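You operate a simulated robot arm through the tools that you are given. There is no shell and no other tool. Be economical: measure what you need, move in short steps, check, and stop when the job is done.

You run a simulated two-armed robot. Do the job below in one go: nothing can be reset, and whatever is moved stays where it is left.

## Task
Change the die in the green holder for the 7.5 die.
Fine: hold the holder steady for each turn of its knob; old die in pocket 2, knob tight.

It is judged by the outcome, as a careful person would: the job done as asked, and still so three seconds after it is handed in. It fails if anything else is knocked over, pushed out of place, dropped, spilled or broken.

## Robot
Two 7-joint arms with two-finger parallel grippers on one trunk, on a base that drives. Base frame: it is fixed to the floor where the robot stands at the start and does not move with it; the origin is under the middle of the robot, x ahead of it, y to its left, z up. Units: m, rad, N and s.
The left shoulder is at the start at [0.07, 0.163, 1.245], the right one opposite. With the tool pointing down near the work surface each hand reaches from about 0.38 to 0.88 m from the robot's upright axis, wherever it stands, measured 20 degrees to its own side. Places, roughly: pocket two of the bench die tray [0.7, 0.1, 0.9]; seat of the green die holder [0.5, 0.3, 0.9]. Payload 3.43 kg a hand.
The TCP of each hand is the grasp point between the finger pads, 0.034 m short of the fingertips. In the tool frame z runs along the fingers and y along their closing line. Largest opening 0.128 m; finger width 0.024, thickness 0.012; the body of the gripper, 0.048 by 0.13 m, starts 0.096 m behind the TCP.
Orientation is that of the tool frame in the base frame, as [roll, pitch, yaw] about the fixed x, y, z axes, in that order (R = Rz(yaw) Ry(pitch) Rx(roll)). With the fingers straight down and closing along the base's y, the tool's x points along the base's -x, its y along +y and its z along -z.

## Interface
- The arms move only by the tool servo_tool. It takes "left_increments", "right_increments" or both (then of equal length, played together; a hand with none holds still); each is a list of rows, each an object (a shift or turn left out is 0, a gripper value left out holds the last) with "translation": the shift along the base's x, y, z in units of 30 mm (1.0 is 30 mm), a list of three; "turn": the turn, a rotation vector about the base's x, y, z in units of 6 degrees (1.0 is 6 degrees), a list of three. In form: [{"translation": [tx, ty, tz], "turn": [wx, wy, wz]}, ...]. A call has 1 to 20 rows; each row shifts and turns the commanded pose from where the row before left it. "left_jaw" and "right_jaw" are, for a hand that has rows, the gripper command, from -1 (shut) to 1 (fully open), values between in proportion, set as the call begins (left out, the last holds). A call with a number of a shift or a turn outside -1 to 1 is refused whole. Rows are played at 5 a second. More than 0.05 m and 0.15 rad between two rows, or a gripper value outside its range, and nothing of the call is played. A pose out of reach is approached as far as the arm can. The call stops where the force on the tool passes 80 N (or 10 N more than at its start, if that is more) or the arm is blocked; 0.2 s more then pass. Each finger travels about 0.153 m/s and halts on what it meets, pressing with about 26 N; the grip force reading is that of the motor and also rises with nothing between the fingers. The clock runs only during rows and for 0.2 s after the last one: add rows that do not move to give the fingers time. It gives the time, the measured TCP pose, the force on the tool (base axes), the opening and the grip force at its end, in the units of the frame above (readings bear some noise).
- Cameras (640 x 400 px; columns grow to the right, rows downward): "scene" is now at [0.124, 0.0246, 1.4629]; the picture's right is [0.36, -0.93, 0.00], its down [-0.61, -0.23, -0.76] and it looks along [0.71, 0.27, -0.65] (base axes); focal length 282 px, centre (320, 200). "left" rides on the left gripper at [0.076, 0.011, -0.16] in its tool frame; the picture's right is [-0.15, 0.99, 0.00], its down [-0.88, -0.13, -0.46] and it looks along [-0.45, -0.07, 0.89] (tool axes); focal length 234 px, centre (320, 200). "right" rides on the right gripper at [0.076, -0.011, -0.16] in its tool frame; the picture's right is [0.15, 0.99, 0.00], its down [-0.88, 0.13, -0.46] and it looks along [-0.45, 0.07, 0.89] (tool axes); focal length 234 px, centre (320, 200). There is no depth. A picture from a camera that has moved, and an enlarged one, comes with that camera's place and axes in the base frame and with its lens. The place of the scene camera against the robot may be out by one fixed shift of up to 0.012 m in any direction.
- snapshot(camera): a new picture of that camera. The clock stands still meanwhile.
- lift_body(by): slides the trunk up (or, below 0, down) by that many m; the arms and the scene camera ride with it, the base frame stays. It gives what a move gives, with no picture.
- drive_base(legs): drives the robot by 1 to 6 legs, each [ahead, left, turn to the left] in m, m and rad, along the robot's own axes; the way and the turn of a leg run together, so that a leg with both is an arc; at most 1.5 m and 3.142 rad a leg. The arms and the cameras ride along, it lands a little off, and it stops where it bumps. It gives what a move gives.
- turn_head(pan, tilt): turns the head with the scene camera to pan (to the left, within 1.501 rad either way) and tilt (down, from -0.506 to 1.204), counted from straight ahead of the robot. It gives what a move gives.
- close_up(camera, box): a new picture of the part [left, top, right, bottom] of that camera's present view, enlarged. The clock stands still meanwhile.
- job_done(): hands the job in; it is judged then, once.

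Go step by step. Nothing tells you exact positions but the pictures and the camera data: compare them with the known pose of the tool, close in by small moves and look again before you grip or let go. The budget is 120 turns and 88 pictures, counting those below and the enlarged ones. Unless the task says otherwise, let go and move clear before handing in, and close with one line.

The tools are called after "Emit:" as name(argument=value, ...) on one line, values as JSON. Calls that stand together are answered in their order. servo_tool: Moves the arms, as the interface text tells. Its arguments: {"type":"object","properties":{"left_increments":{"type":"array","items":{"type":"object","properties":{"translation":{"type":"array","items":{"type":"number"}},"turn":{"type":"array","items":{"type":"number"}}}}},"left_jaw":{"type":"number"},"right_increments":{"type":"array","items":{"type":"object","properties":{"translation":{"type":"array","items":{"type":"number"}},"turn":{"type":"array","items":{"type":"number"}}}}},"right_jaw":{"type":"number"}},"required":[]} The other tools are called the same way: lift_body (by) slides the trunk up or down; drive_base (legs) drives the base; turn_head (pan, tilt) turns the head that bears the scene camera; snapshot (camera) takes a picture; close_up (camera, box) takes an enlarged picture of a part of a camera's view; job_done () hands the job in.

At the start:

```text
clock: 0.0
left_position: [0.4572, 0.315, 1.2422]
left_orientation: [-3.142, 0.0, -3.138]
left_ft_force: [-0.4, -0.2, -0.4]
left_finger_gap: 0.1283
left_grip_force: 0.1
right_position: [0.4387, -0.0328, 1.2171]
right_orientation: [3.142, -0.001, 3.141]
right_ft_force: [-0.9, 0.6, -0.2]
right_finger_gap: 0.1282
right_grip_force: 0.0
trunk travel left (down, up): [-0.725, 0.215]
robot x, y, heading: [0.0015, -0.0015, -0.002]
head pan, tilt: [0.363, 0.707]
```

scene: 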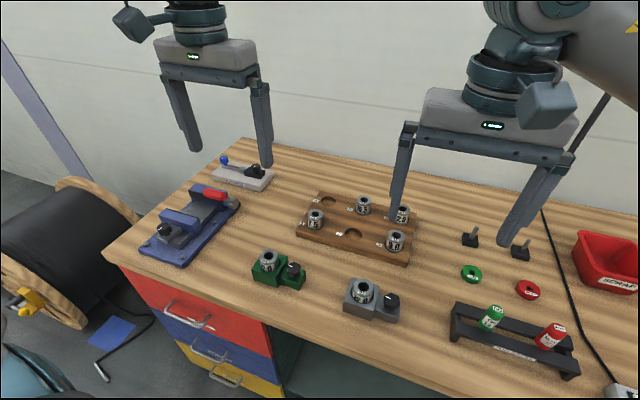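
right: 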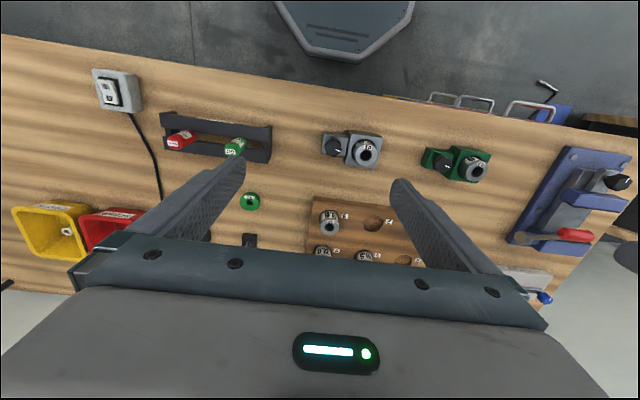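
left: 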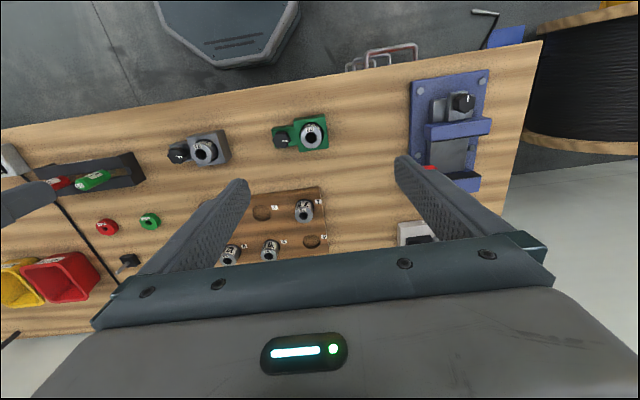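

I see the green holder with a die and a black knob, and the tray with several dies. I'll enlarge both to read the labels and the shapes.

Emit:
close_up(camera="scene", box=[280, 180, 430, 275])

Emit:
close_up(camera="scene", box=[235, 235, 415, 335])

Emit:
close_up(camera="left", box=[160, 90, 350, 280])

```text
4.21 times, centred on (355, 228) of scene
camera zoom: at [0.124, 0.0246, 1.4629], right [0.36, -0.93, 0.0], down [-0.61, -0.23, -0.76], along [0.71, 0.27, -0.65], focal length 1188 px, centre (173, 84)
```

zoom: 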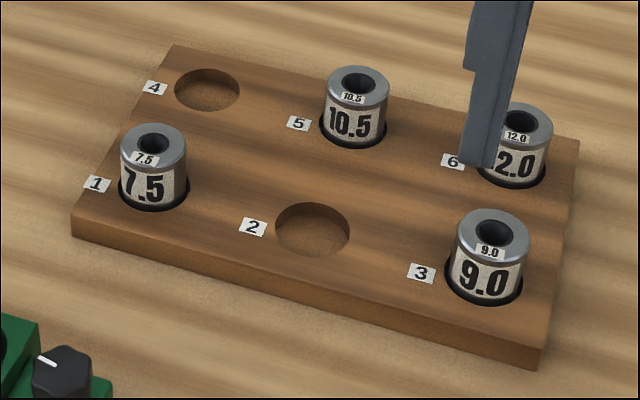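

```text
3.56 times, centred on (325, 285) of scene
camera zoom: at [0.124, 0.0246, 1.4629], right [0.36, -0.93, 0.0], down [-0.61, -0.23, -0.76], along [0.71, 0.27, -0.65], focal length 1004 px, centre (302, -102)
```

zoom: 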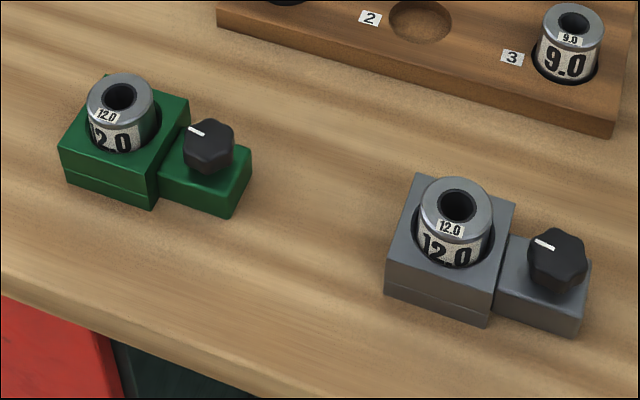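

```text
2.11 times, centred on (255, 185) of left
camera zoom: at [0.3805, 0.3275, 1.4015], right [0.15, 0.99, 0.0], down [0.88, -0.13, 0.46], along [0.45, -0.07, -0.89], focal length 493 px, centre (457, 232)
```

zoom: 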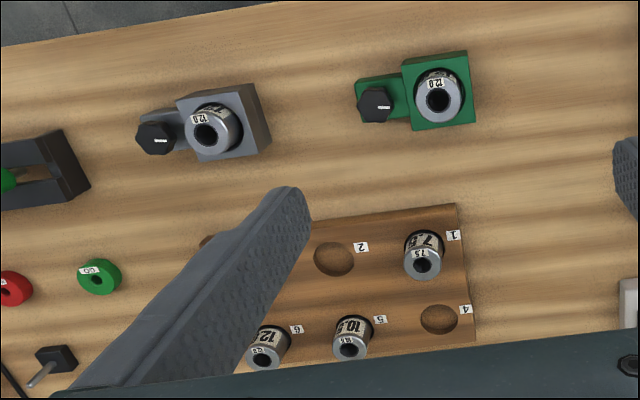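

The green holder's block is near (0.475, 0.294), with its knob on the -y side near (0.473, 0.232). The 7.5 die is in pocket 1 near (0.656, 0.246), and pocket 2 is empty near (0.656, 0.134). I'll turn the left hand so it closes along x, with its camera on the +y side, and then look at the holder.

Emit:
servo_tool(left_increments=[{"turn": [0, 0, -1]}, {"turn": [0, 0, -1]}, {"turn": [0, 0, -1]}, {"turn": [0, 0, -1]}, {"turn": [0, 0, -1]}, {"turn": [0, 0, -1]}, {"turn": [0, 0, -1]}, {"turn": [0, 0, -1], "translation": [0, 0, -0.5]}, {"turn": [0, 0, -1], "translation": [0, 0, -0.5]}, {"turn": [0, 0, -1], "translation": [0, 0, -0.5]}, {"turn": [0, 0, -1], "translation": [0, 0, -0.5]}, {"turn": [0, 0, -1], "translation": [0, 0, -0.5]}, {"turn": [0, 0, -1], "translation": [0, 0, -0.5]}, {"turn": [0, 0, -1], "translation": [0.3, -0.3, -0.5]}, {"turn": [0, 0, -1], "translation": [0.3, -0.3, -0.5]}, {"translation": [0, 0, 0]}], left_jaw=1)

Emit:
snapshot(camera="left")

```text
clock: 3.4
left_position: [0.4745, 0.297, 1.1223]
left_orientation: [-3.14, 0.001, 1.57]
left_ft_force: [0.6, 0.4, 0.5]
left_finger_gap: 0.1281
left_grip_force: 0.2
right_position: [0.4394, -0.0327, 1.218]
right_orientation: [3.141, 0.0, -3.141]
right_ft_force: [0.6, -0.1, 1.1]
right_finger_gap: 0.1279
right_grip_force: 0.1
trunk travel left (down, up): [-0.725, 0.215]
robot x, y, heading: [0.0005, 0.001, -0.003]
head pan, tilt: [0.363, 0.707]
```

```text
81 pictures are left
camera left: at [0.4852, 0.3746, 1.2813], right [0.99, -0.15, 0.0], down [-0.13, -0.88, 0.46], along [-0.07, -0.45, -0.89], focal length 234 px, centre (320, 200)
```

left: 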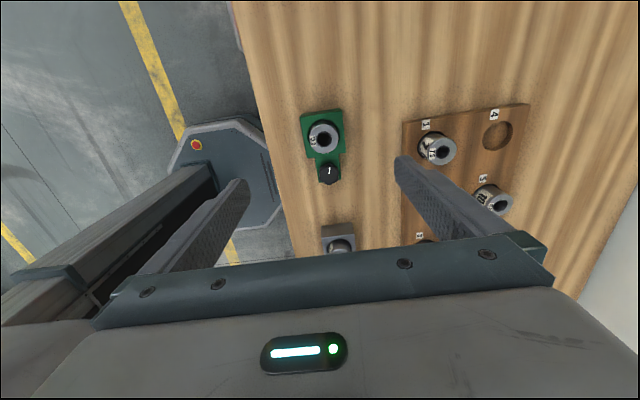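

Emit:
close_up(camera="left", box=[280, 95, 376, 195])

Emit:
close_up(camera="right", box=[300, 110, 500, 270])

```text
4.00 times, centred on (328, 145) of left
camera zoom: at [0.4852, 0.3746, 1.2813], right [0.99, -0.15, 0.0], down [-0.13, -0.88, 0.46], along [-0.07, -0.45, -0.89], focal length 937 px, centre (288, 420)
```

zoom: 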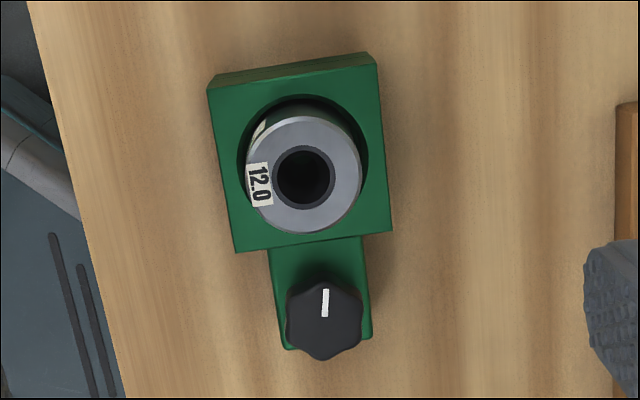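

```text
2.50 times, centred on (400, 190) of right
camera zoom: at [0.3621, -0.0441, 1.3775], right [-0.15, 0.99, 0.0], down [0.88, 0.13, 0.46], along [0.45, 0.07, -0.89], focal length 585 px, centre (120, 225)
```

zoom: 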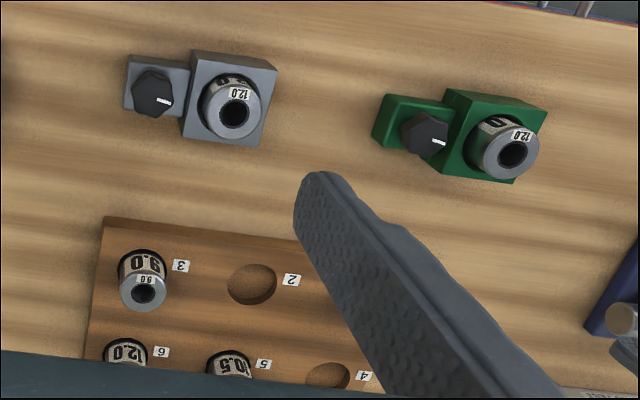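

The holder is square to the axes, with the die at about (0.478, 0.294), its top near z 0.92, and the knob at about (0.478, 0.23). I'll tilt the left hand 30° back towards +y and bring it above the block. At the same time I'll turn the right hand so its camera is on the -y side.

Emit:
servo_tool(left_increments=[{"turn": [-1, 0, 0], "translation": [0.023, 0.133, -0.8]}, {"turn": [-1, 0, 0], "translation": [0.023, 0.133, -0.8]}, {"turn": [-1, 0, 0], "translation": [0.023, 0.133, -0.8]}, {"turn": [-1, 0, 0], "translation": [0.023, 0.133, -0.8]}, {"turn": [-1, 0, 0], "translation": [0.023, 0.133, -0.8]}, {}, {}, {}, {}, {}, {}, {}, {}, {}, {}], right_increments=[{"turn": [0, 0, 1]}, {"turn": [0, 0, 1]}, {"turn": [0, 0, 1]}, {"turn": [0, 0, 1]}, {"turn": [0, 0, 1]}, {"turn": [0, 0, 1]}, {"turn": [0, 0, 1]}, {"turn": [0, 0, 1]}, {"turn": [0, 0, 1]}, {"turn": [0, 0, 1]}, {"turn": [0, 0, 1]}, {"turn": [0, 0, 1]}, {"turn": [0, 0, 1]}, {"turn": [0, 0, 1]}, {"turn": [0, 0, 1]}])

Emit:
snapshot(camera="left")

Emit:
snapshot(camera="scene")

```text
clock: 6.6
left_position: [0.4788, 0.3155, 1.0025]
left_orientation: [-3.141, 0.526, 1.572]
left_ft_force: [0.1, 0.1, -0.6]
left_finger_gap: 0.1278
left_grip_force: 0.2
right_position: [0.4403, -0.0332, 1.2178]
right_orientation: [-3.141, 0.001, -1.57]
right_ft_force: [-0.3, -0.1, -0.5]
right_finger_gap: 0.1281
right_grip_force: 0.1
trunk travel left (down, up): [-0.725, 0.215]
robot x, y, heading: [0.0012, -0.0017, 0.003]
head pan, tilt: [0.363, 0.707]
```

```text
78 pictures are left
camera left: at [0.4896, 0.4637, 1.1021], right [0.99, -0.13, 0.07], down [-0.13, -0.53, 0.84], along [-0.07, -0.84, -0.54], focal length 234 px, centre (320, 200)
```

left: 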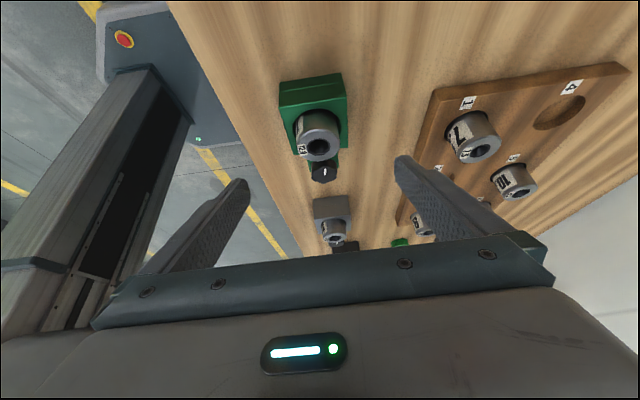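

```text
77 pictures are left
camera scene: at [0.124, 0.0247, 1.4629], right [0.36, -0.93, 0.0], down [-0.61, -0.23, -0.76], along [0.71, 0.27, -0.65], focal length 282 px, centre (320, 200)
```

scene: 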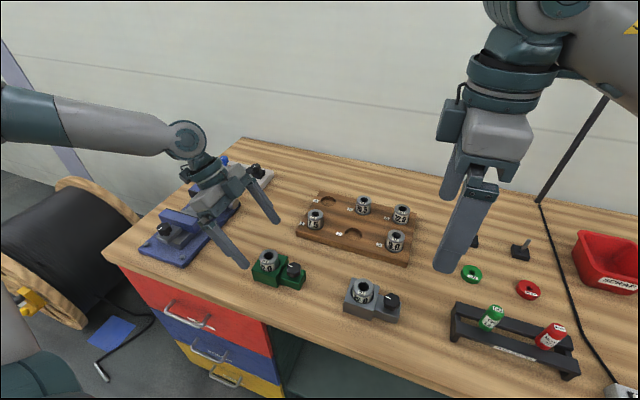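

The left hand is centred over the block and clear of the blue tool. I'll lower it to straddle the block, leaving the jaws open.

Emit:
servo_tool(left_increments=[{"translation": [0, 0.02, -0.8]}, {"translation": [0, 0.02, -0.8]}, {"translation": [0, 0, -0.8]}, {"translation": [0, 0, -0.7]}, {}])

Emit:
close_up(camera="scene", box=[180, 170, 340, 300])

Emit:
snapshot(camera="left")

```text
clock: 7.8
left_position: [0.4779, 0.3179, 0.9085]
left_orientation: [-3.14, 0.527, 1.571]
left_ft_force: [-0.2, -0.2, 0.7]
left_finger_gap: 0.1279
left_grip_force: 0.0
right_position: [0.4392, -0.0339, 1.2191]
right_orientation: [3.141, 0.001, -1.57]
right_ft_force: [0.0, 0.6, 0.8]
right_finger_gap: 0.1278
right_grip_force: 0.1
trunk travel left (down, up): [-0.725, 0.215]
robot x, y, heading: [0.0017, -0.0008, 0.003]
head pan, tilt: [0.363, 0.707]
```

```text
3.08 times, centred on (260, 235) of scene
camera zoom: at [0.1236, 0.0244, 1.463], right [0.36, -0.93, 0.0], down [-0.61, -0.23, -0.76], along [0.71, 0.27, -0.65], focal length 868 px, centre (505, 92)
```

zoom: 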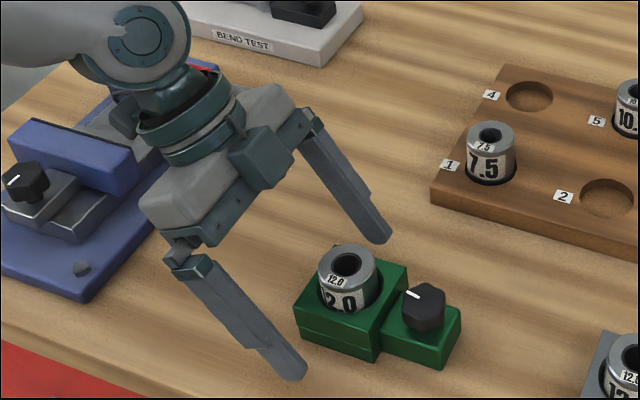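

```text
75 pictures are left
camera left: at [0.4884, 0.4652, 1.0091], right [0.99, -0.13, 0.07], down [-0.13, -0.53, 0.84], along [-0.07, -0.84, -0.54], focal length 234 px, centre (320, 200)
```

left: 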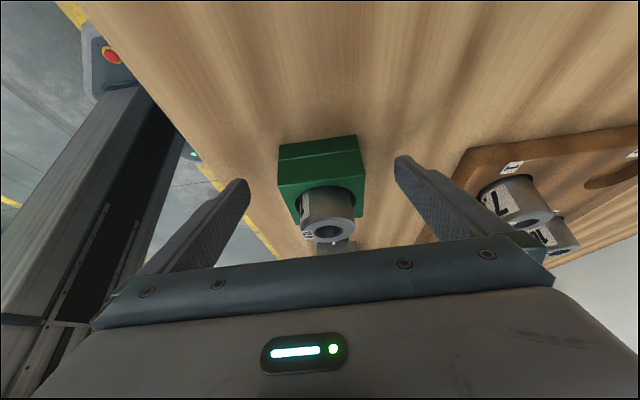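

The fingers straddle the block evenly. I'll lower 5 mm more and close on the block.

Emit:
servo_tool(left_increments=[{"translation": [0, 0, -0.17]}, {}])

Emit:
servo_tool(left_increments=[{}, {}, {}, {}], left_jaw=-1)

Emit:
snapshot(camera="left")

Emit:
close_up(camera="scene", box=[180, 170, 340, 300])

```text
clock: 8.4
left_position: [0.4789, 0.3189, 0.9056]
left_orientation: [3.141, 0.524, 1.572]
left_ft_force: [-0.6, 0.5, 0.0]
left_finger_gap: 0.1279
left_grip_force: 0.1
right_position: [0.4403, -0.0345, 1.2169]
right_orientation: [3.141, 0.0, -1.569]
right_ft_force: [-0.8, -0.6, 0.4]
right_finger_gap: 0.1282
right_grip_force: 0.0
trunk travel left (down, up): [-0.725, 0.215]
robot x, y, heading: [-0.0012, 0.0031, -0.003]
head pan, tilt: [0.363, 0.707]
```

```text
clock: 9.4
left_position: [0.4787, 0.3176, 0.9047]
left_orientation: [-3.14, 0.525, 1.574]
left_ft_force: [3.9, 2.1, 1.6]
left_finger_gap: 0.0658
left_grip_force: 25.6
right_position: [0.4393, -0.0317, 1.2157]
right_orientation: [3.142, -0.001, -1.571]
right_ft_force: [0.3, 0.3, 0.2]
right_finger_gap: 0.1281
right_grip_force: 0.0
trunk travel left (down, up): [-0.725, 0.215]
robot x, y, heading: [-0.0012, 0.0002, -0.004]
head pan, tilt: [0.363, 0.707]
```

```text
74 pictures are left
camera left: at [0.4894, 0.4653, 1.004], right [0.99, -0.13, 0.07], down [-0.13, -0.53, 0.84], along [-0.07, -0.84, -0.54], focal length 234 px, centre (320, 200)
```

left: 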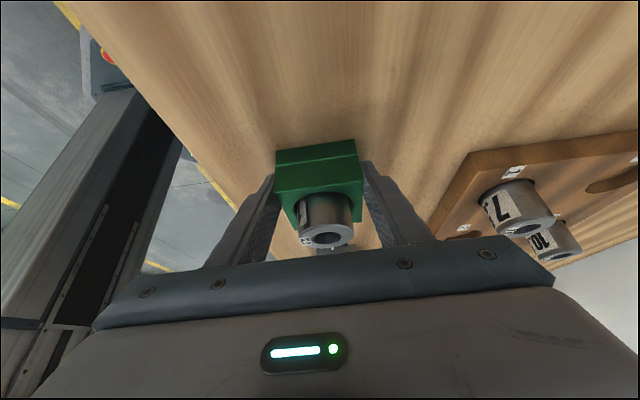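

```text
3.08 times, centred on (260, 235) of scene
camera zoom: at [0.1244, 0.0249, 1.4629], right [0.36, -0.93, 0.0], down [-0.61, -0.23, -0.76], along [0.71, 0.27, -0.65], focal length 868 px, centre (505, 92)
```

zoom: 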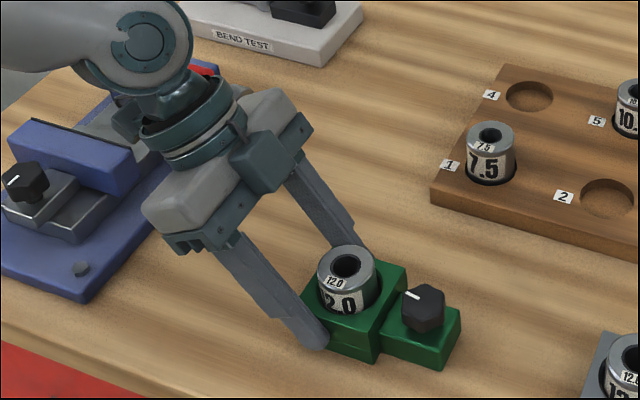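

The left hand holds the block with the jaws 66 mm apart. There is a box on the hand opposite the camera, so before bringing the right hand in I'll look at how far it sticks out.

Emit:
close_up(camera="scene", box=[400, 40, 600, 290])

```text
1.60 times, centred on (500, 165) of scene
camera zoom: at [0.1244, 0.0249, 1.4629], right [0.36, -0.93, 0.0], down [-0.61, -0.23, -0.76], along [0.71, 0.27, -0.65], focal length 452 px, centre (32, 256)
```

zoom: 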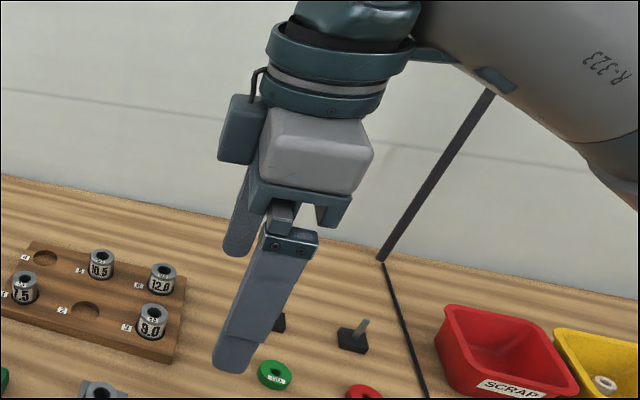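

The box sits beside the wrist on the hand's +y/-x side. I'll bring the right hand over the knob at a safe height and check its clearance to the left hand.

Emit:
servo_tool(right_increments=[{"translation": [0.127, 0.86, -0.58]}, {"translation": [0.127, 0.86, -0.58]}, {"translation": [0.127, 0.86, -0.58]}, {"translation": [0.127, 0.86, -0.58]}, {"translation": [0.127, 0.86, -0.58]}, {"translation": [0.127, 0.86, -0.58]}, {"translation": [0.127, 0.86, -0.58]}, {"translation": [0.127, 0.86, -0.58]}, {"translation": [0.127, 0.86, -0.58]}, {"translation": [0.127, 0.86, -0.58]}, {}], right_jaw=0.2)

Emit:
snapshot(camera="left")

Emit:
snapshot(camera="scene")

Emit:
snapshot(camera="right")

```text
clock: 11.8
left_position: [0.4789, 0.3192, 0.9047]
left_orientation: [-3.141, 0.523, 1.573]
left_ft_force: [-2.3, 0.7, 0.2]
left_finger_gap: 0.0661
left_grip_force: 26.1
right_position: [0.473, 0.2001, 1.0603]
right_orientation: [-3.141, 0.001, -1.572]
right_ft_force: [-0.1, 0.6, -0.4]
right_finger_gap: 0.0771
right_grip_force: 0.1
right hand out of reach, approached as far as the arm can: row 10
trunk travel left (down, up): [-0.725, 0.215]
robot x, y, heading: [-0.0014, -0.0007, 0.001]
head pan, tilt: [0.363, 0.707]
```

```text
71 pictures are left
camera left: at [0.4886, 0.4655, 1.0041], right [0.99, -0.12, 0.07], down [-0.13, -0.53, 0.84], along [-0.07, -0.84, -0.54], focal length 234 px, centre (320, 200)
```

left: 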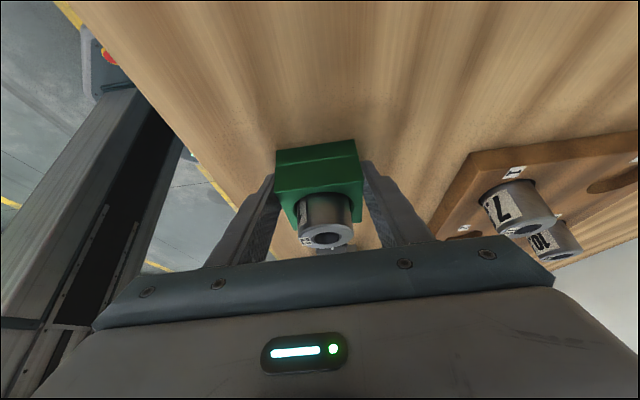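

```text
70 pictures are left
camera scene: at [0.1237, 0.0248, 1.463], right [0.36, -0.93, 0.0], down [-0.61, -0.23, -0.76], along [0.71, 0.27, -0.65], focal length 282 px, centre (320, 200)
```

scene: 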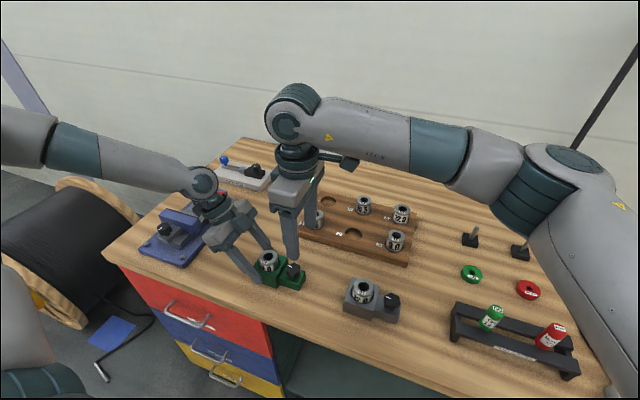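

```text
69 pictures are left
camera right: at [0.484, 0.1237, 1.2206], right [-0.99, -0.15, 0.0], down [-0.13, 0.88, 0.46], along [-0.07, 0.45, -0.89], focal length 234 px, centre (320, 200)
```

right: 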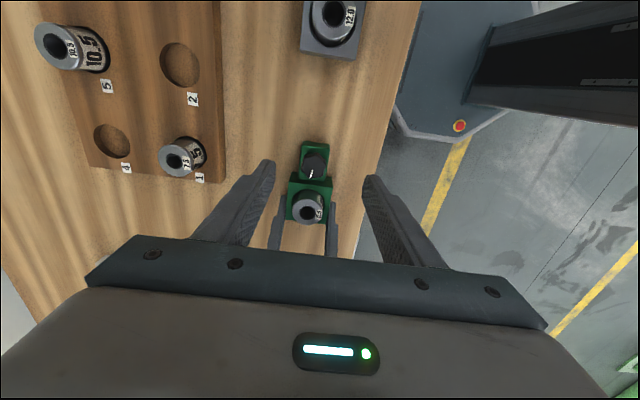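

At this pose the right arm is at the end of its reach. I'll release the holder, raise both hands, and drive the robot 0.22 m to the left.

Emit:
servo_tool(left_increments=[{}, {}, {}, {}], left_jaw=1)

Emit:
servo_tool(left_increments=[{"translation": [0, 0, 0.7]}, {"translation": [0, 0, 0.9]}, {"translation": [0, 0, 0.9]}, {"translation": [0, 0, 0.9]}, {"translation": [0, 0, 0.9]}, {"translation": [0, 0, 0.9]}, {"translation": [0, 0, 0.9]}], right_increments=[{"translation": [0, -0.6, 0.6]}, {"translation": [0, -0.6, 0.6]}, {"translation": [0, -0.6, 0.6]}, {"translation": [0, -0.6, 0.6]}, {"translation": [0, -0.6, 0]}, {"translation": [0, -0.6, 0]}, {}])

Emit:
drive_base(legs=[[0, 0.22, 0]])

Emit:
turn_head(pan=0.15, tilt=0.85)

Emit:
snapshot(camera="scene")

```text
clock: 12.8
left_position: [0.4778, 0.3181, 0.9041]
left_orientation: [3.14, 0.523, 1.573]
left_ft_force: [-0.3, 0.2, 0.5]
left_finger_gap: 0.1279
left_grip_force: 0.0
right_position: [0.4734, 0.1995, 1.0597]
right_orientation: [-3.141, 0.001, -1.571]
right_ft_force: [-0.5, 1.0, -0.7]
right_finger_gap: 0.077
right_grip_force: 0.0
trunk travel left (down, up): [-0.725, 0.215]
robot x, y, heading: [-0.0032, -0.0012, 0.002]
head pan, tilt: [0.363, 0.707]
```

```text
clock: 14.4
left_position: [0.478, 0.3189, 1.0884]
left_orientation: [-3.139, 0.526, 1.571]
left_ft_force: [0.7, 0.6, 0.4]
left_finger_gap: 0.1279
left_grip_force: 0.0
right_position: [0.4722, 0.0921, 1.1319]
right_orientation: [3.141, 0.0, -1.57]
right_ft_force: [1.1, -0.3, 0.6]
right_finger_gap: 0.0769
right_grip_force: 0.1
trunk travel left (down, up): [-0.725, 0.215]
robot x, y, heading: [0.0001, 0.0007, -0.005]
head pan, tilt: [0.363, 0.707]
```

```text
clock: 16.1
left_position: [0.4787, 0.5385, 1.0885]
left_orientation: [3.141, 0.524, 1.573]
left_ft_force: [0.6, -0.1, 0.1]
left_finger_gap: 0.1279
left_grip_force: 0.0
right_position: [0.4737, 0.3124, 1.1323]
right_orientation: [3.141, -0.001, -1.57]
right_ft_force: [0.1, -0.5, 0.2]
right_finger_gap: 0.0768
right_grip_force: 0.1
trunk travel left (down, up): [-0.725, 0.215]
robot x, y, heading: [0.0012, 0.2211, 0.001]
head pan, tilt: [0.363, 0.707]
```

```text
clock: 16.8
left_position: [0.4787, 0.5401, 1.0877]
left_orientation: [-3.14, 0.526, 1.571]
left_ft_force: [-0.2, -0.3, -0.5]
left_finger_gap: 0.1281
left_grip_force: 0.1
right_position: [0.4738, 0.3148, 1.1315]
right_orientation: [3.141, -0.001, -1.57]
right_ft_force: [-0.1, -1.0, 0.5]
right_finger_gap: 0.0767
right_grip_force: 0.1
trunk travel left (down, up): [-0.725, 0.215]
robot x, y, heading: [0.0012, 0.2234, -0.003]
head pan, tilt: [0.15, 0.85]
```

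```text
68 pictures are left
camera scene: at [0.1222, 0.2285, 1.4512], right [0.15, -0.99, 0.0], down [-0.74, -0.11, -0.66], along [0.65, 0.1, -0.75], focal length 282 px, centre (320, 200)
```

scene: 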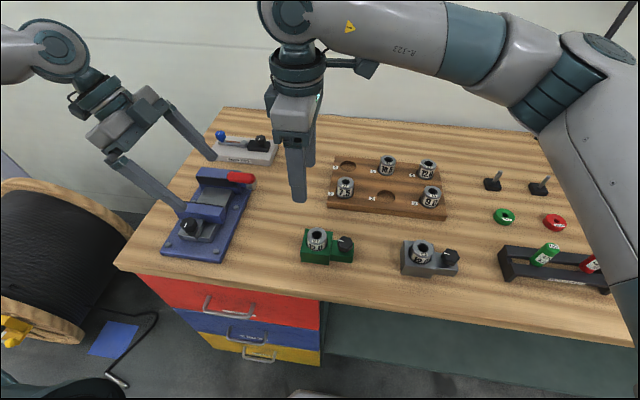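

The base is now at y ≈ 0.223. I'll try the right hand above the knob first, with the left hand clear.

Emit:
servo_tool(right_increments=[{"translation": [0.03, -0.7, 0]}, {"translation": [0.03, -0.7, -0.5]}, {"translation": [0.03, -0.7, -0.9]}, {"translation": [0.03, -0.65, -0.9]}, {"translation": [0, 0, -0.9]}, {"translation": [0, 0, -0.9]}, {}])

Emit:
snapshot(camera="right")

```text
clock: 18.4
left_position: [0.4797, 0.5393, 1.0891]
left_orientation: [-3.141, 0.523, 1.574]
left_ft_force: [0.4, 0.9, 0.2]
left_finger_gap: 0.128
left_grip_force: 0.0
right_position: [0.4759, 0.2292, 1.0096]
right_orientation: [-3.141, 0.0, -1.57]
right_ft_force: [-0.5, 0.2, 0.5]
right_finger_gap: 0.077
right_grip_force: 0.0
trunk travel left (down, up): [-0.725, 0.215]
robot x, y, heading: [0.0017, 0.2211, -0.005]
head pan, tilt: [0.15, 0.85]
```

```text
67 pictures are left
camera right: at [0.4863, 0.1535, 1.1691], right [-0.99, -0.15, 0.0], down [-0.13, 0.88, 0.46], along [-0.07, 0.45, -0.89], focal length 234 px, centre (320, 200)
```

right: 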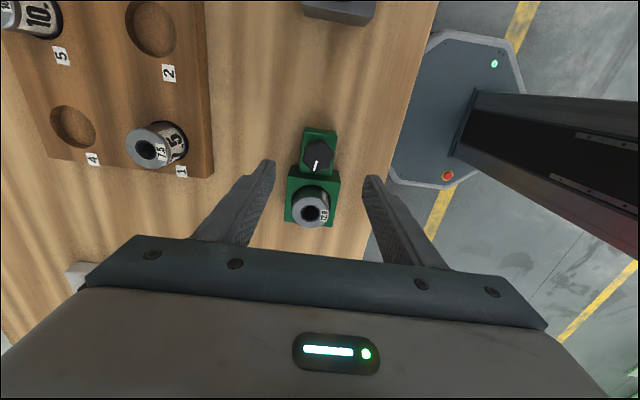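

The knob's axis is at about (0.478, 0.232), with its top near z 0.90. Before bringing the left hand back, I'll test how far the right wrist can turn here.

Emit:
servo_tool(right_increments=[{"turn": [0, 0, -1]}, {"turn": [0, 0, -1]}, {"turn": [0, 0, -1]}, {"turn": [0, 0, -1]}, {"turn": [0, 0, -1]}, {"turn": [0, 0, -1]}, {"turn": [0, 0, -1]}, {"turn": [0, 0, -1]}, {}])

Emit:
servo_tool(right_increments=[{"turn": [0, 0, 1]}, {"turn": [0, 0, 1]}, {"turn": [0, 0, 1]}, {"turn": [0, 0, 1]}, {"turn": [0, 0, 1]}, {"turn": [0, 0, 1]}, {"turn": [0, 0, 1]}, {"turn": [0, 0, 1]}, {"turn": [0, 0, 1]}, {"turn": [0, 0, 1]}, {"turn": [0, 0, 1]}, {"turn": [0, 0, 1]}, {"turn": [0, 0, 1]}, {"turn": [0, 0, 1]}, {"turn": [0, 0, 1]}, {"turn": [0, 0, 1]}, {}])

```text
clock: 20.4
left_position: [0.4786, 0.5387, 1.0883]
left_orientation: [-3.14, 0.523, 1.573]
left_ft_force: [0.0, 0.5, 0.7]
left_finger_gap: 0.1279
left_grip_force: 0.0
right_position: [0.4772, 0.2302, 1.0095]
right_orientation: [-3.141, 0.0, -2.41]
right_ft_force: [0.3, 0.3, -0.2]
right_finger_gap: 0.0768
right_grip_force: 0.0
trunk travel left (down, up): [-0.725, 0.215]
robot x, y, heading: [-0.0031, 0.217, -0.003]
head pan, tilt: [0.15, 0.85]
```

```text
clock: 24.0
left_position: [0.4776, 0.54, 1.0881]
left_orientation: [-3.139, 0.525, 1.573]
left_ft_force: [-0.1, -0.3, 0.4]
left_finger_gap: 0.128
left_grip_force: 0.1
right_position: [0.4765, 0.231, 1.0071]
right_orientation: [3.141, 0.0, -1.57]
right_ft_force: [0.1, 0.0, 0.1]
right_finger_gap: 0.0768
right_grip_force: 0.1
right hand out of reach, approached as far as the arm can: row 9, 10, 11, 12, 13, 14, 15, 16
trunk travel left (down, up): [-0.725, 0.215]
robot x, y, heading: [-0.0024, 0.2241, 0.003]
head pan, tilt: [0.15, 0.85]
```

The wrist's limit is at yaw -90°, and it can only turn clockwise from there. I'll check how far it goes the other way.

Emit:
servo_tool(right_increments=[{"turn": [0, 0, -1]}, {"turn": [0, 0, -1]}, {"turn": [0, 0, -1]}, {"turn": [0, 0, -1]}, {"turn": [0, 0, -1]}, {"turn": [0, 0, -1]}, {"turn": [0, 0, -1]}, {"turn": [0, 0, -1]}, {"turn": [0, 0, -1]}, {"turn": [0, 0, -1]}, {"turn": [0, 0, -1]}, {"turn": [0, 0, -1]}, {"turn": [0, 0, -1]}, {"turn": [0, 0, -1]}, {"turn": [0, 0, -1]}, {"turn": [0, 0, -1]}, {"turn": [0, 0, -1]}, {"turn": [0, 0, -1]}, {"turn": [0, 0, -1]}, {"turn": [0, 0, -1]}])

Emit:
servo_tool(right_increments=[{"turn": [0, 0, -1]}, {"turn": [0, 0, -1]}, {"turn": [0, 0, -1]}, {"turn": [0, 0, -1]}, {"turn": [0, 0, -1]}, {"turn": [0, 0, -1]}, {"turn": [0, 0, -1]}, {"turn": [0, 0, -1]}, {"turn": [0, 0, -1]}, {"turn": [0, 0, -1]}, {"turn": [0, 0, -1]}, {"turn": [0, 0, -1]}, {"turn": [0, 0, -1]}, {"turn": [0, 0, -1]}, {"turn": [0, 0, -1]}, {"turn": [0, 0, -1]}, {"turn": [0, 0, -1]}, {"turn": [0, 0, -1]}])

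Emit:
snapshot(camera="scene")

```text
clock: 28.2
left_position: [0.4795, 0.5391, 1.0874]
left_orientation: [-3.141, 0.523, 1.572]
left_ft_force: [-0.6, 0.2, -0.1]
left_finger_gap: 0.1278
left_grip_force: 0.0
right_position: [0.4781, 0.2301, 1.0079]
right_orientation: [3.141, 0.002, 2.616]
right_ft_force: [-0.2, -0.6, -0.2]
right_finger_gap: 0.0768
right_grip_force: 0.1
trunk travel left (down, up): [-0.725, 0.215]
robot x, y, heading: [-0.0023, 0.2219, -0.001]
head pan, tilt: [0.15, 0.85]
```

```text
clock: 32.0
left_position: [0.4798, 0.5396, 1.0885]
left_orientation: [-3.138, 0.524, 1.573]
left_ft_force: [-0.4, -0.1, -1.3]
left_finger_gap: 0.128
left_grip_force: 0.0
right_position: [0.4777, 0.23, 1.0089]
right_orientation: [3.141, -0.001, 0.732]
right_ft_force: [-0.1, -0.2, -0.5]
right_finger_gap: 0.0769
right_grip_force: 0.0
trunk travel left (down, up): [-0.725, 0.215]
robot x, y, heading: [-0.0015, 0.2193, -0.002]
head pan, tilt: [0.15, 0.85]
```

```text
66 pictures are left
camera scene: at [0.1221, 0.2276, 1.4512], right [0.15, -0.99, 0.0], down [-0.74, -0.11, -0.66], along [0.65, 0.1, -0.75], focal length 282 px, centre (320, 200)
```

scene: 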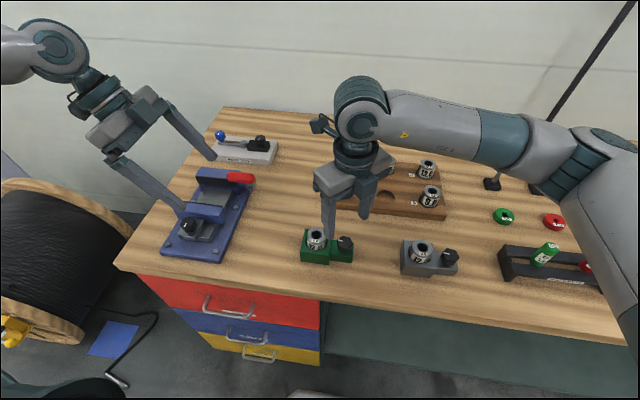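

The wrist can turn freely from yaw 45° through 180° to -90°. I'll work the knob around yaw 90°, leaning the right hand away towards -y. First I'll look closely at the holder to measure knob and block heights.

Emit:
servo_tool(right_increments=[{"translation": [0, 0, 0.9]}, {"translation": [0, -0.3, 0.9]}, {"turn": [0, 0, 1], "translation": [0, -0.9, 0]}, {"turn": [0, 0, 1], "translation": [0, -0.9, 0]}, {"turn": [0, 0, 1], "translation": [0, -0.9, 0]}, {"turn": [0, 0, 1]}, {"turn": [0, 0, 1]}, {"turn": [0, 0, 1]}, {"turn": [0, 0, 1]}, {"turn": [0, 0, 1]}, {"turn": [0.83, 0, 0]}, {"turn": [0.83, 0, 0]}, {"turn": [0.83, 0, 0]}, {"turn": [0.83, 0, 0]}, {}])

Emit:
close_up(camera="scene", box=[285, 210, 375, 275])

Emit:
snapshot(camera="scene")

```text
clock: 35.2
left_position: [0.4794, 0.54, 1.0878]
left_orientation: [-3.141, 0.526, 1.572]
left_ft_force: [0.6, 0.7, -0.1]
left_finger_gap: 0.1283
left_grip_force: 0.0
right_position: [0.4772, 0.1402, 1.063]
right_orientation: [-3.141, -0.349, 1.571]
right_ft_force: [0.2, 0.0, 0.2]
right_finger_gap: 0.0769
right_grip_force: 0.1
trunk travel left (down, up): [-0.725, 0.215]
robot x, y, heading: [-0.0002, 0.2177, 0.0]
head pan, tilt: [0.15, 0.85]
```

```text
6.15 times, centred on (330, 242) of scene
camera zoom: at [0.1222, 0.2283, 1.4512], right [0.15, -0.99, 0.0], down [-0.74, -0.11, -0.66], along [0.65, 0.1, -0.75], focal length 1737 px, centre (258, -62)
```

zoom: 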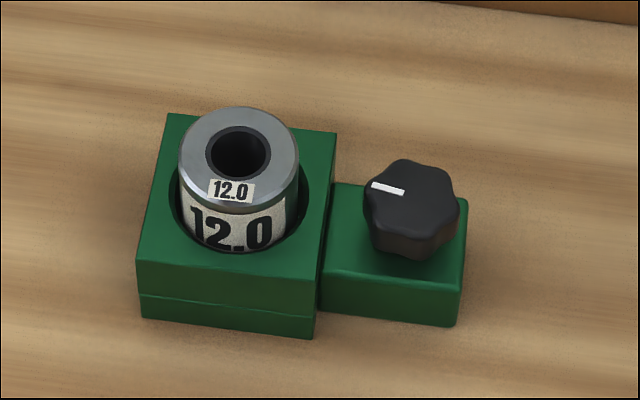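

```text
64 pictures are left
camera scene: at [0.1222, 0.2283, 1.4512], right [0.15, -0.99, 0.0], down [-0.74, -0.11, -0.66], along [0.65, 0.1, -0.75], focal length 282 px, centre (320, 200)
```

scene: 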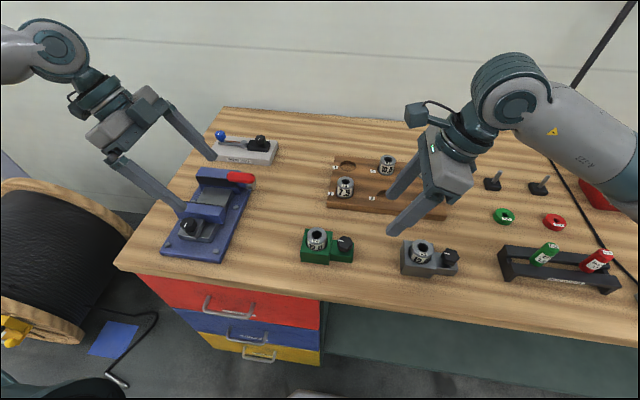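

By my measurements the block top is at about z 0.892, the knob's base at 0.885 and the knob top at 0.90. I'll bring the left hand back to straddle the block as before, and reduce the right hand's lean to 12°.

Emit:
servo_tool(left_increments=[{"translation": [0, -0.9, 0]}, {"translation": [0, -0.9, 0]}, {"translation": [0, -0.9, 0]}, {"translation": [0, -0.9, 0]}, {"translation": [0, -0.9, 0]}, {"translation": [0, -0.9, 0]}, {"translation": [0, -0.9, 0]}, {"translation": [-0.04, -0.93, 0]}, {"translation": [0, 0, -0.9]}, {"translation": [0, 0, -0.9]}, {"translation": [0, 0, -0.9]}, {}], right_increments=[{"turn": [-0.66, 0, 0]}, {"turn": [-0.67, 0, 0]}, {}, {}, {}, {}, {}, {}, {}, {}, {}, {}])

Emit:
snapshot(camera="left")

```text
clock: 37.8
left_position: [0.4777, 0.3223, 1.0059]
left_orientation: [3.141, 0.526, 1.573]
left_ft_force: [-0.6, -0.5, 0.0]
left_finger_gap: 0.128
left_grip_force: 0.0
right_position: [0.4772, 0.1415, 1.0625]
right_orientation: [3.14, -0.207, 1.571]
right_ft_force: [-0.9, -0.2, 0.0]
right_finger_gap: 0.0765
right_grip_force: 0.0
trunk travel left (down, up): [-0.725, 0.215]
robot x, y, heading: [0.0013, 0.219, -0.003]
head pan, tilt: [0.15, 0.85]
```

```text
63 pictures are left
camera left: at [0.4881, 0.4702, 1.1067], right [0.99, -0.13, 0.07], down [-0.13, -0.53, 0.84], along [-0.07, -0.84, -0.54], focal length 234 px, centre (320, 200)
```

left: 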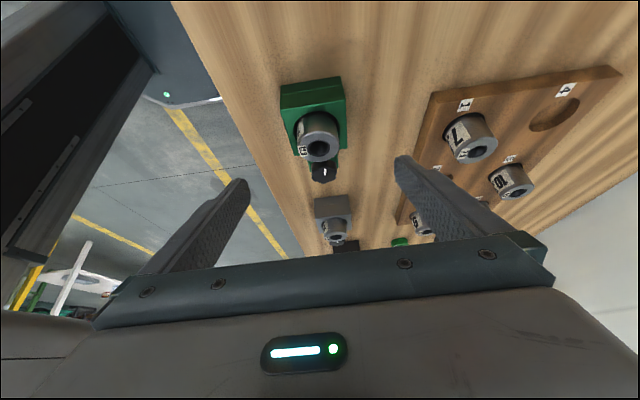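

The left hand is placed as it was before. I'll lower it, grip the block, and bring the right hand above the knob at yaw 70° with the jaws about 52 mm open.

Emit:
servo_tool(left_increments=[{"translation": [0, 0, -0.85]}, {"translation": [0, 0, -0.85]}, {"translation": [0, 0, -0.85]}, {"translation": [0, 0, -0.83]}, {}])

Emit:
servo_tool(left_increments=[{}, {}, {}, {}], left_jaw=-1)

Emit:
servo_tool(right_increments=[{"turn": [0, 0, -0.83], "translation": [-0.01, 0.7, 0]}, {"turn": [0, 0, -0.83], "translation": [-0.01, 0.7, 0]}, {"turn": [0, 0, -0.83], "translation": [-0.01, 0.7, -0.8]}, {"turn": [0, 0, -0.83], "translation": [-0.01, 0.73, -0.8]}, {"translation": [0, 0, -0.8]}, {"translation": [0, 0, -0.8]}, {}], right_jaw=-0.19)

Emit:
snapshot(camera="right")

Emit:
snapshot(camera="scene")

```text
clock: 39.0
left_position: [0.4749, 0.334, 0.9194]
left_orientation: [-3.141, 0.525, 1.574]
left_ft_force: [-0.1, 0.0, 0.5]
left_finger_gap: 0.128
left_grip_force: 0.1
left hand out of reach, approached as far as the arm can: row 4
right_position: [0.4769, 0.1406, 1.0633]
right_orientation: [-3.141, -0.21, 1.572]
right_ft_force: [0.0, 0.0, -0.2]
right_finger_gap: 0.0769
right_grip_force: 0.0
trunk travel left (down, up): [-0.725, 0.215]
robot x, y, heading: [0.0021, 0.2221, 0.001]
head pan, tilt: [0.15, 0.85]
```

```text
clock: 40.0
left_position: [0.4764, 0.3355, 0.9202]
left_orientation: [3.141, 0.526, 1.574]
left_ft_force: [6.0, 2.2, 2.5]
left_finger_gap: 0.0661
left_grip_force: 26.1
right_position: [0.477, 0.1413, 1.062]
right_orientation: [3.141, -0.207, 1.571]
right_ft_force: [0.0, 0.7, -0.6]
right_finger_gap: 0.0768
right_grip_force: 0.0
trunk travel left (down, up): [-0.725, 0.215]
robot x, y, heading: [-0.003, 0.2236, -0.005]
head pan, tilt: [0.15, 0.85]
```

```text
clock: 41.6
left_position: [0.4746, 0.3347, 0.9188]
left_orientation: [-3.141, 0.525, 1.573]
left_ft_force: [1.2, -0.5, 2.3]
left_finger_gap: 0.0659
left_grip_force: 25.7
right_position: [0.4753, 0.2249, 0.9657]
right_orientation: [3.141, -0.21, 1.223]
right_ft_force: [0.6, 0.2, -0.2]
right_finger_gap: 0.0521
right_grip_force: 0.0
trunk travel left (down, up): [-0.725, 0.215]
robot x, y, heading: [-0.0009, 0.2218, -0.001]
head pan, tilt: [0.15, 0.85]
```

```text
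62 pictures are left
camera right: at [0.4782, 0.267, 1.1383], right [0.98, -0.2, 0.03], down [-0.2, -0.94, 0.26], along [-0.02, -0.26, -0.96], focal length 234 px, centre (320, 200)
```

right: 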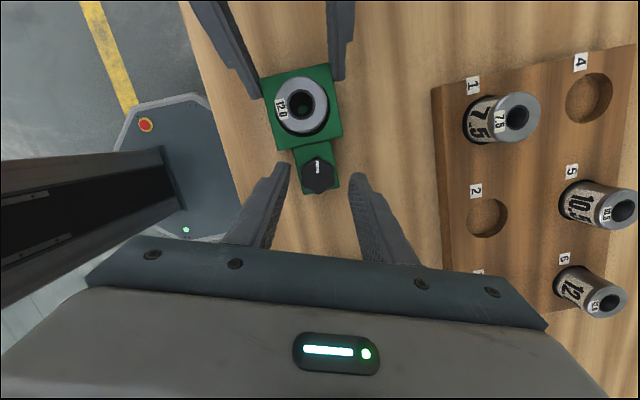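

```text
61 pictures are left
camera scene: at [0.1222, 0.2273, 1.4512], right [0.15, -0.99, 0.0], down [-0.74, -0.11, -0.66], along [0.65, 0.1, -0.75], focal length 282 px, centre (320, 200)
```

scene: 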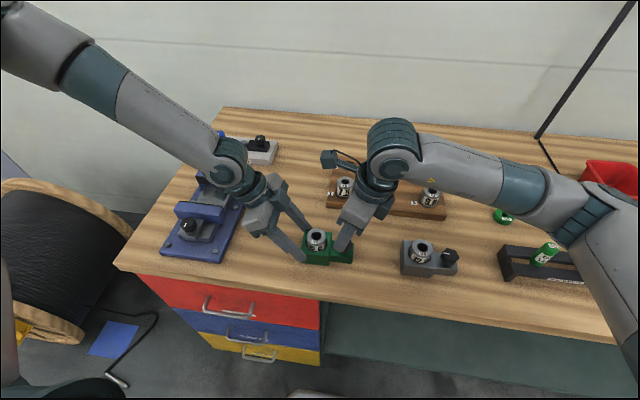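

The left arm hit its limit here, and its fingertips only just catch the block, which isn't a good hold. I'll release, raise both hands, and drive back 0.12 m to the right so that both arms can reach.

Emit:
servo_tool(left_increments=[{}, {}, {}, {}], left_jaw=1)

Emit:
servo_tool(left_increments=[{"translation": [0, 0, 0.9]}, {"translation": [0, 0, 0.9]}, {"translation": [0, 0, 0.9]}, {"translation": [0, 0, 0.9]}, {"translation": [0, 0, 0.9]}, {"translation": [0, 0, 0.9]}], right_increments=[{"translation": [0, 0, 0.9]}, {"translation": [0, 0, 0.9]}, {"translation": [0, 0, 0.9]}, {"translation": [0, 0, 0.9]}, {"translation": [0, 0, 0.9]}, {}])

Emit:
drive_base(legs=[[0, -0.12, 0]])

```text
clock: 42.6
left_position: [0.474, 0.3341, 0.9198]
left_orientation: [3.14, 0.525, 1.574]
left_ft_force: [0.2, -0.1, -0.2]
left_finger_gap: 0.1282
left_grip_force: 0.1
right_position: [0.4754, 0.2247, 0.9661]
right_orientation: [-3.14, -0.209, 1.225]
right_ft_force: [-0.4, 0.9, -0.5]
right_finger_gap: 0.0517
right_grip_force: 0.0
trunk travel left (down, up): [-0.725, 0.215]
robot x, y, heading: [-0.0005, 0.2217, 0.0]
head pan, tilt: [0.15, 0.85]
```

```text
clock: 44.0
left_position: [0.4737, 0.3345, 1.0799]
left_orientation: [-3.141, 0.523, 1.575]
left_ft_force: [0.4, -0.4, 0.6]
left_finger_gap: 0.1284
left_grip_force: 0.0
right_position: [0.4731, 0.2241, 1.1015]
right_orientation: [3.141, -0.21, 1.223]
right_ft_force: [-0.3, 0.2, 0.1]
right_finger_gap: 0.0518
right_grip_force: 0.0
trunk travel left (down, up): [-0.725, 0.215]
robot x, y, heading: [-0.0017, 0.2225, -0.003]
head pan, tilt: [0.15, 0.85]
```

```text
clock: 45.3
left_position: [0.4754, 0.2174, 1.0811]
left_orientation: [-3.14, 0.524, 1.572]
left_ft_force: [0.1, 0.2, -0.5]
left_finger_gap: 0.128
left_grip_force: 0.0
right_position: [0.4746, 0.1062, 1.1009]
right_orientation: [3.141, -0.207, 1.223]
right_ft_force: [0.0, -0.6, 0.6]
right_finger_gap: 0.0519
right_grip_force: 0.1
trunk travel left (down, up): [-0.725, 0.215]
robot x, y, heading: [-0.0016, 0.0994, 0.002]
head pan, tilt: [0.15, 0.85]
```

The base is at y ≈ 0.10. I'll bring the left hand back over the block and lower it, with a look before closing.

Emit:
servo_tool(left_increments=[{"translation": [0.02, 0.87, 0]}, {"translation": [0.02, 0.87, 0]}, {"translation": [0.02, 0.87, 0]}, {"translation": [0.02, 0.83, 0]}, {"translation": [0, 0, -0.9]}, {"translation": [0, 0, -0.9]}, {"translation": [0, 0, -0.9]}, {"translation": [0, 0, -0.9]}, {"translation": [0, 0, -0.9]}, {"translation": [0, 0, -0.9]}, {"translation": [0, 0, -0.45]}, {}])

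Emit:
snapshot(camera="left")

```text
clock: 47.9
left_position: [0.4779, 0.3202, 0.9043]
left_orientation: [3.141, 0.525, 1.574]
left_ft_force: [-0.5, -1.0, -0.3]
left_finger_gap: 0.1281
left_grip_force: 0.0
right_position: [0.4743, 0.1059, 1.1011]
right_orientation: [3.141, -0.208, 1.223]
right_ft_force: [-1.3, -0.4, 0.8]
right_finger_gap: 0.0518
right_grip_force: 0.1
trunk travel left (down, up): [-0.725, 0.215]
robot x, y, heading: [-0.0005, 0.1013, -0.001]
head pan, tilt: [0.15, 0.85]
```

```text
60 pictures are left
camera left: at [0.4874, 0.467, 1.0045], right [0.99, -0.12, 0.07], down [-0.13, -0.53, 0.84], along [-0.07, -0.84, -0.54], focal length 234 px, centre (320, 200)
```

left: 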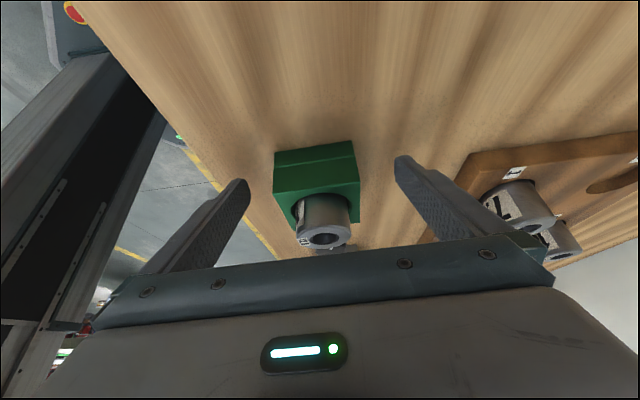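

The left hand reaches properly from here. I'll close on the block and bring the right hand above the knob.

Emit:
servo_tool(left_increments=[{"translation": [-0.04, 0, 0]}, {}, {}, {}, {}], left_jaw=-1)

Emit:
servo_tool(right_increments=[{"translation": [0, 0.8, 0]}, {"translation": [0, 0.8, 0]}, {"translation": [0, 0.8, -0.6]}, {"translation": [0, 0.8, -0.8]}, {"translation": [0.03, 0.8, -0.8]}, {"translation": [0, 0, -0.8]}, {"translation": [0, 0, -0.8]}, {"translation": [0, 0, -0.8]}, {}])

Emit:
snapshot(camera="right")

Emit:
close_up(camera="scene", box=[180, 120, 420, 280])

```text
clock: 49.1
left_position: [0.4751, 0.32, 0.9055]
left_orientation: [-3.141, 0.526, 1.571]
left_ft_force: [-1.2, -0.5, 0.6]
left_finger_gap: 0.0661
left_grip_force: 25.8
right_position: [0.4749, 0.1059, 1.1009]
right_orientation: [-3.141, -0.208, 1.222]
right_ft_force: [0.4, 0.1, 0.0]
right_finger_gap: 0.0517
right_grip_force: 0.1
trunk travel left (down, up): [-0.725, 0.215]
robot x, y, heading: [0.0006, 0.0992, -0.002]
head pan, tilt: [0.15, 0.85]
```

```text
clock: 51.1
left_position: [0.4759, 0.3189, 0.9044]
left_orientation: [-3.14, 0.523, 1.573]
left_ft_force: [-1.5, 0.5, -0.5]
left_finger_gap: 0.0659
left_grip_force: 26.3
right_position: [0.475, 0.2259, 0.9632]
right_orientation: [3.141, -0.208, 1.223]
right_ft_force: [-0.4, -0.2, -0.8]
right_finger_gap: 0.0518
right_grip_force: 0.0
trunk travel left (down, up): [-0.725, 0.215]
robot x, y, heading: [-0.0006, 0.1029, 0.001]
head pan, tilt: [0.15, 0.85]
```

```text
59 pictures are left
camera right: at [0.4773, 0.2679, 1.1356], right [0.98, -0.2, 0.03], down [-0.2, -0.94, 0.26], along [-0.02, -0.26, -0.96], focal length 234 px, centre (320, 200)
```

right: 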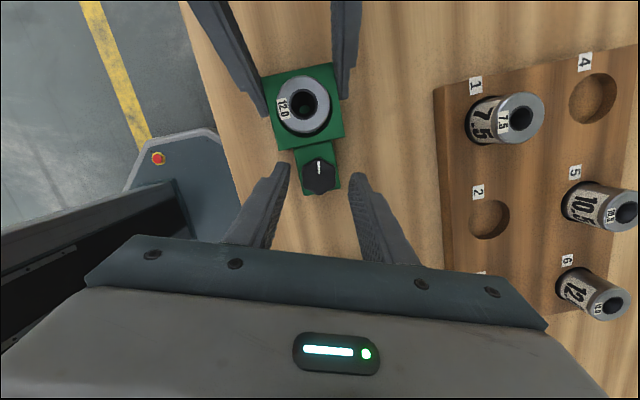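

```text
2.50 times, centred on (300, 200) of scene
camera zoom: at [0.1223, 0.1079, 1.4512], right [0.15, -0.99, 0.0], down [-0.74, -0.11, -0.66], along [0.65, 0.1, -0.75], focal length 706 px, centre (370, 200)
```

zoom: 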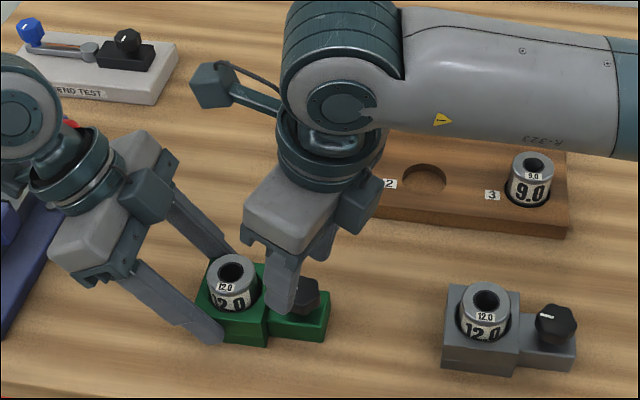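

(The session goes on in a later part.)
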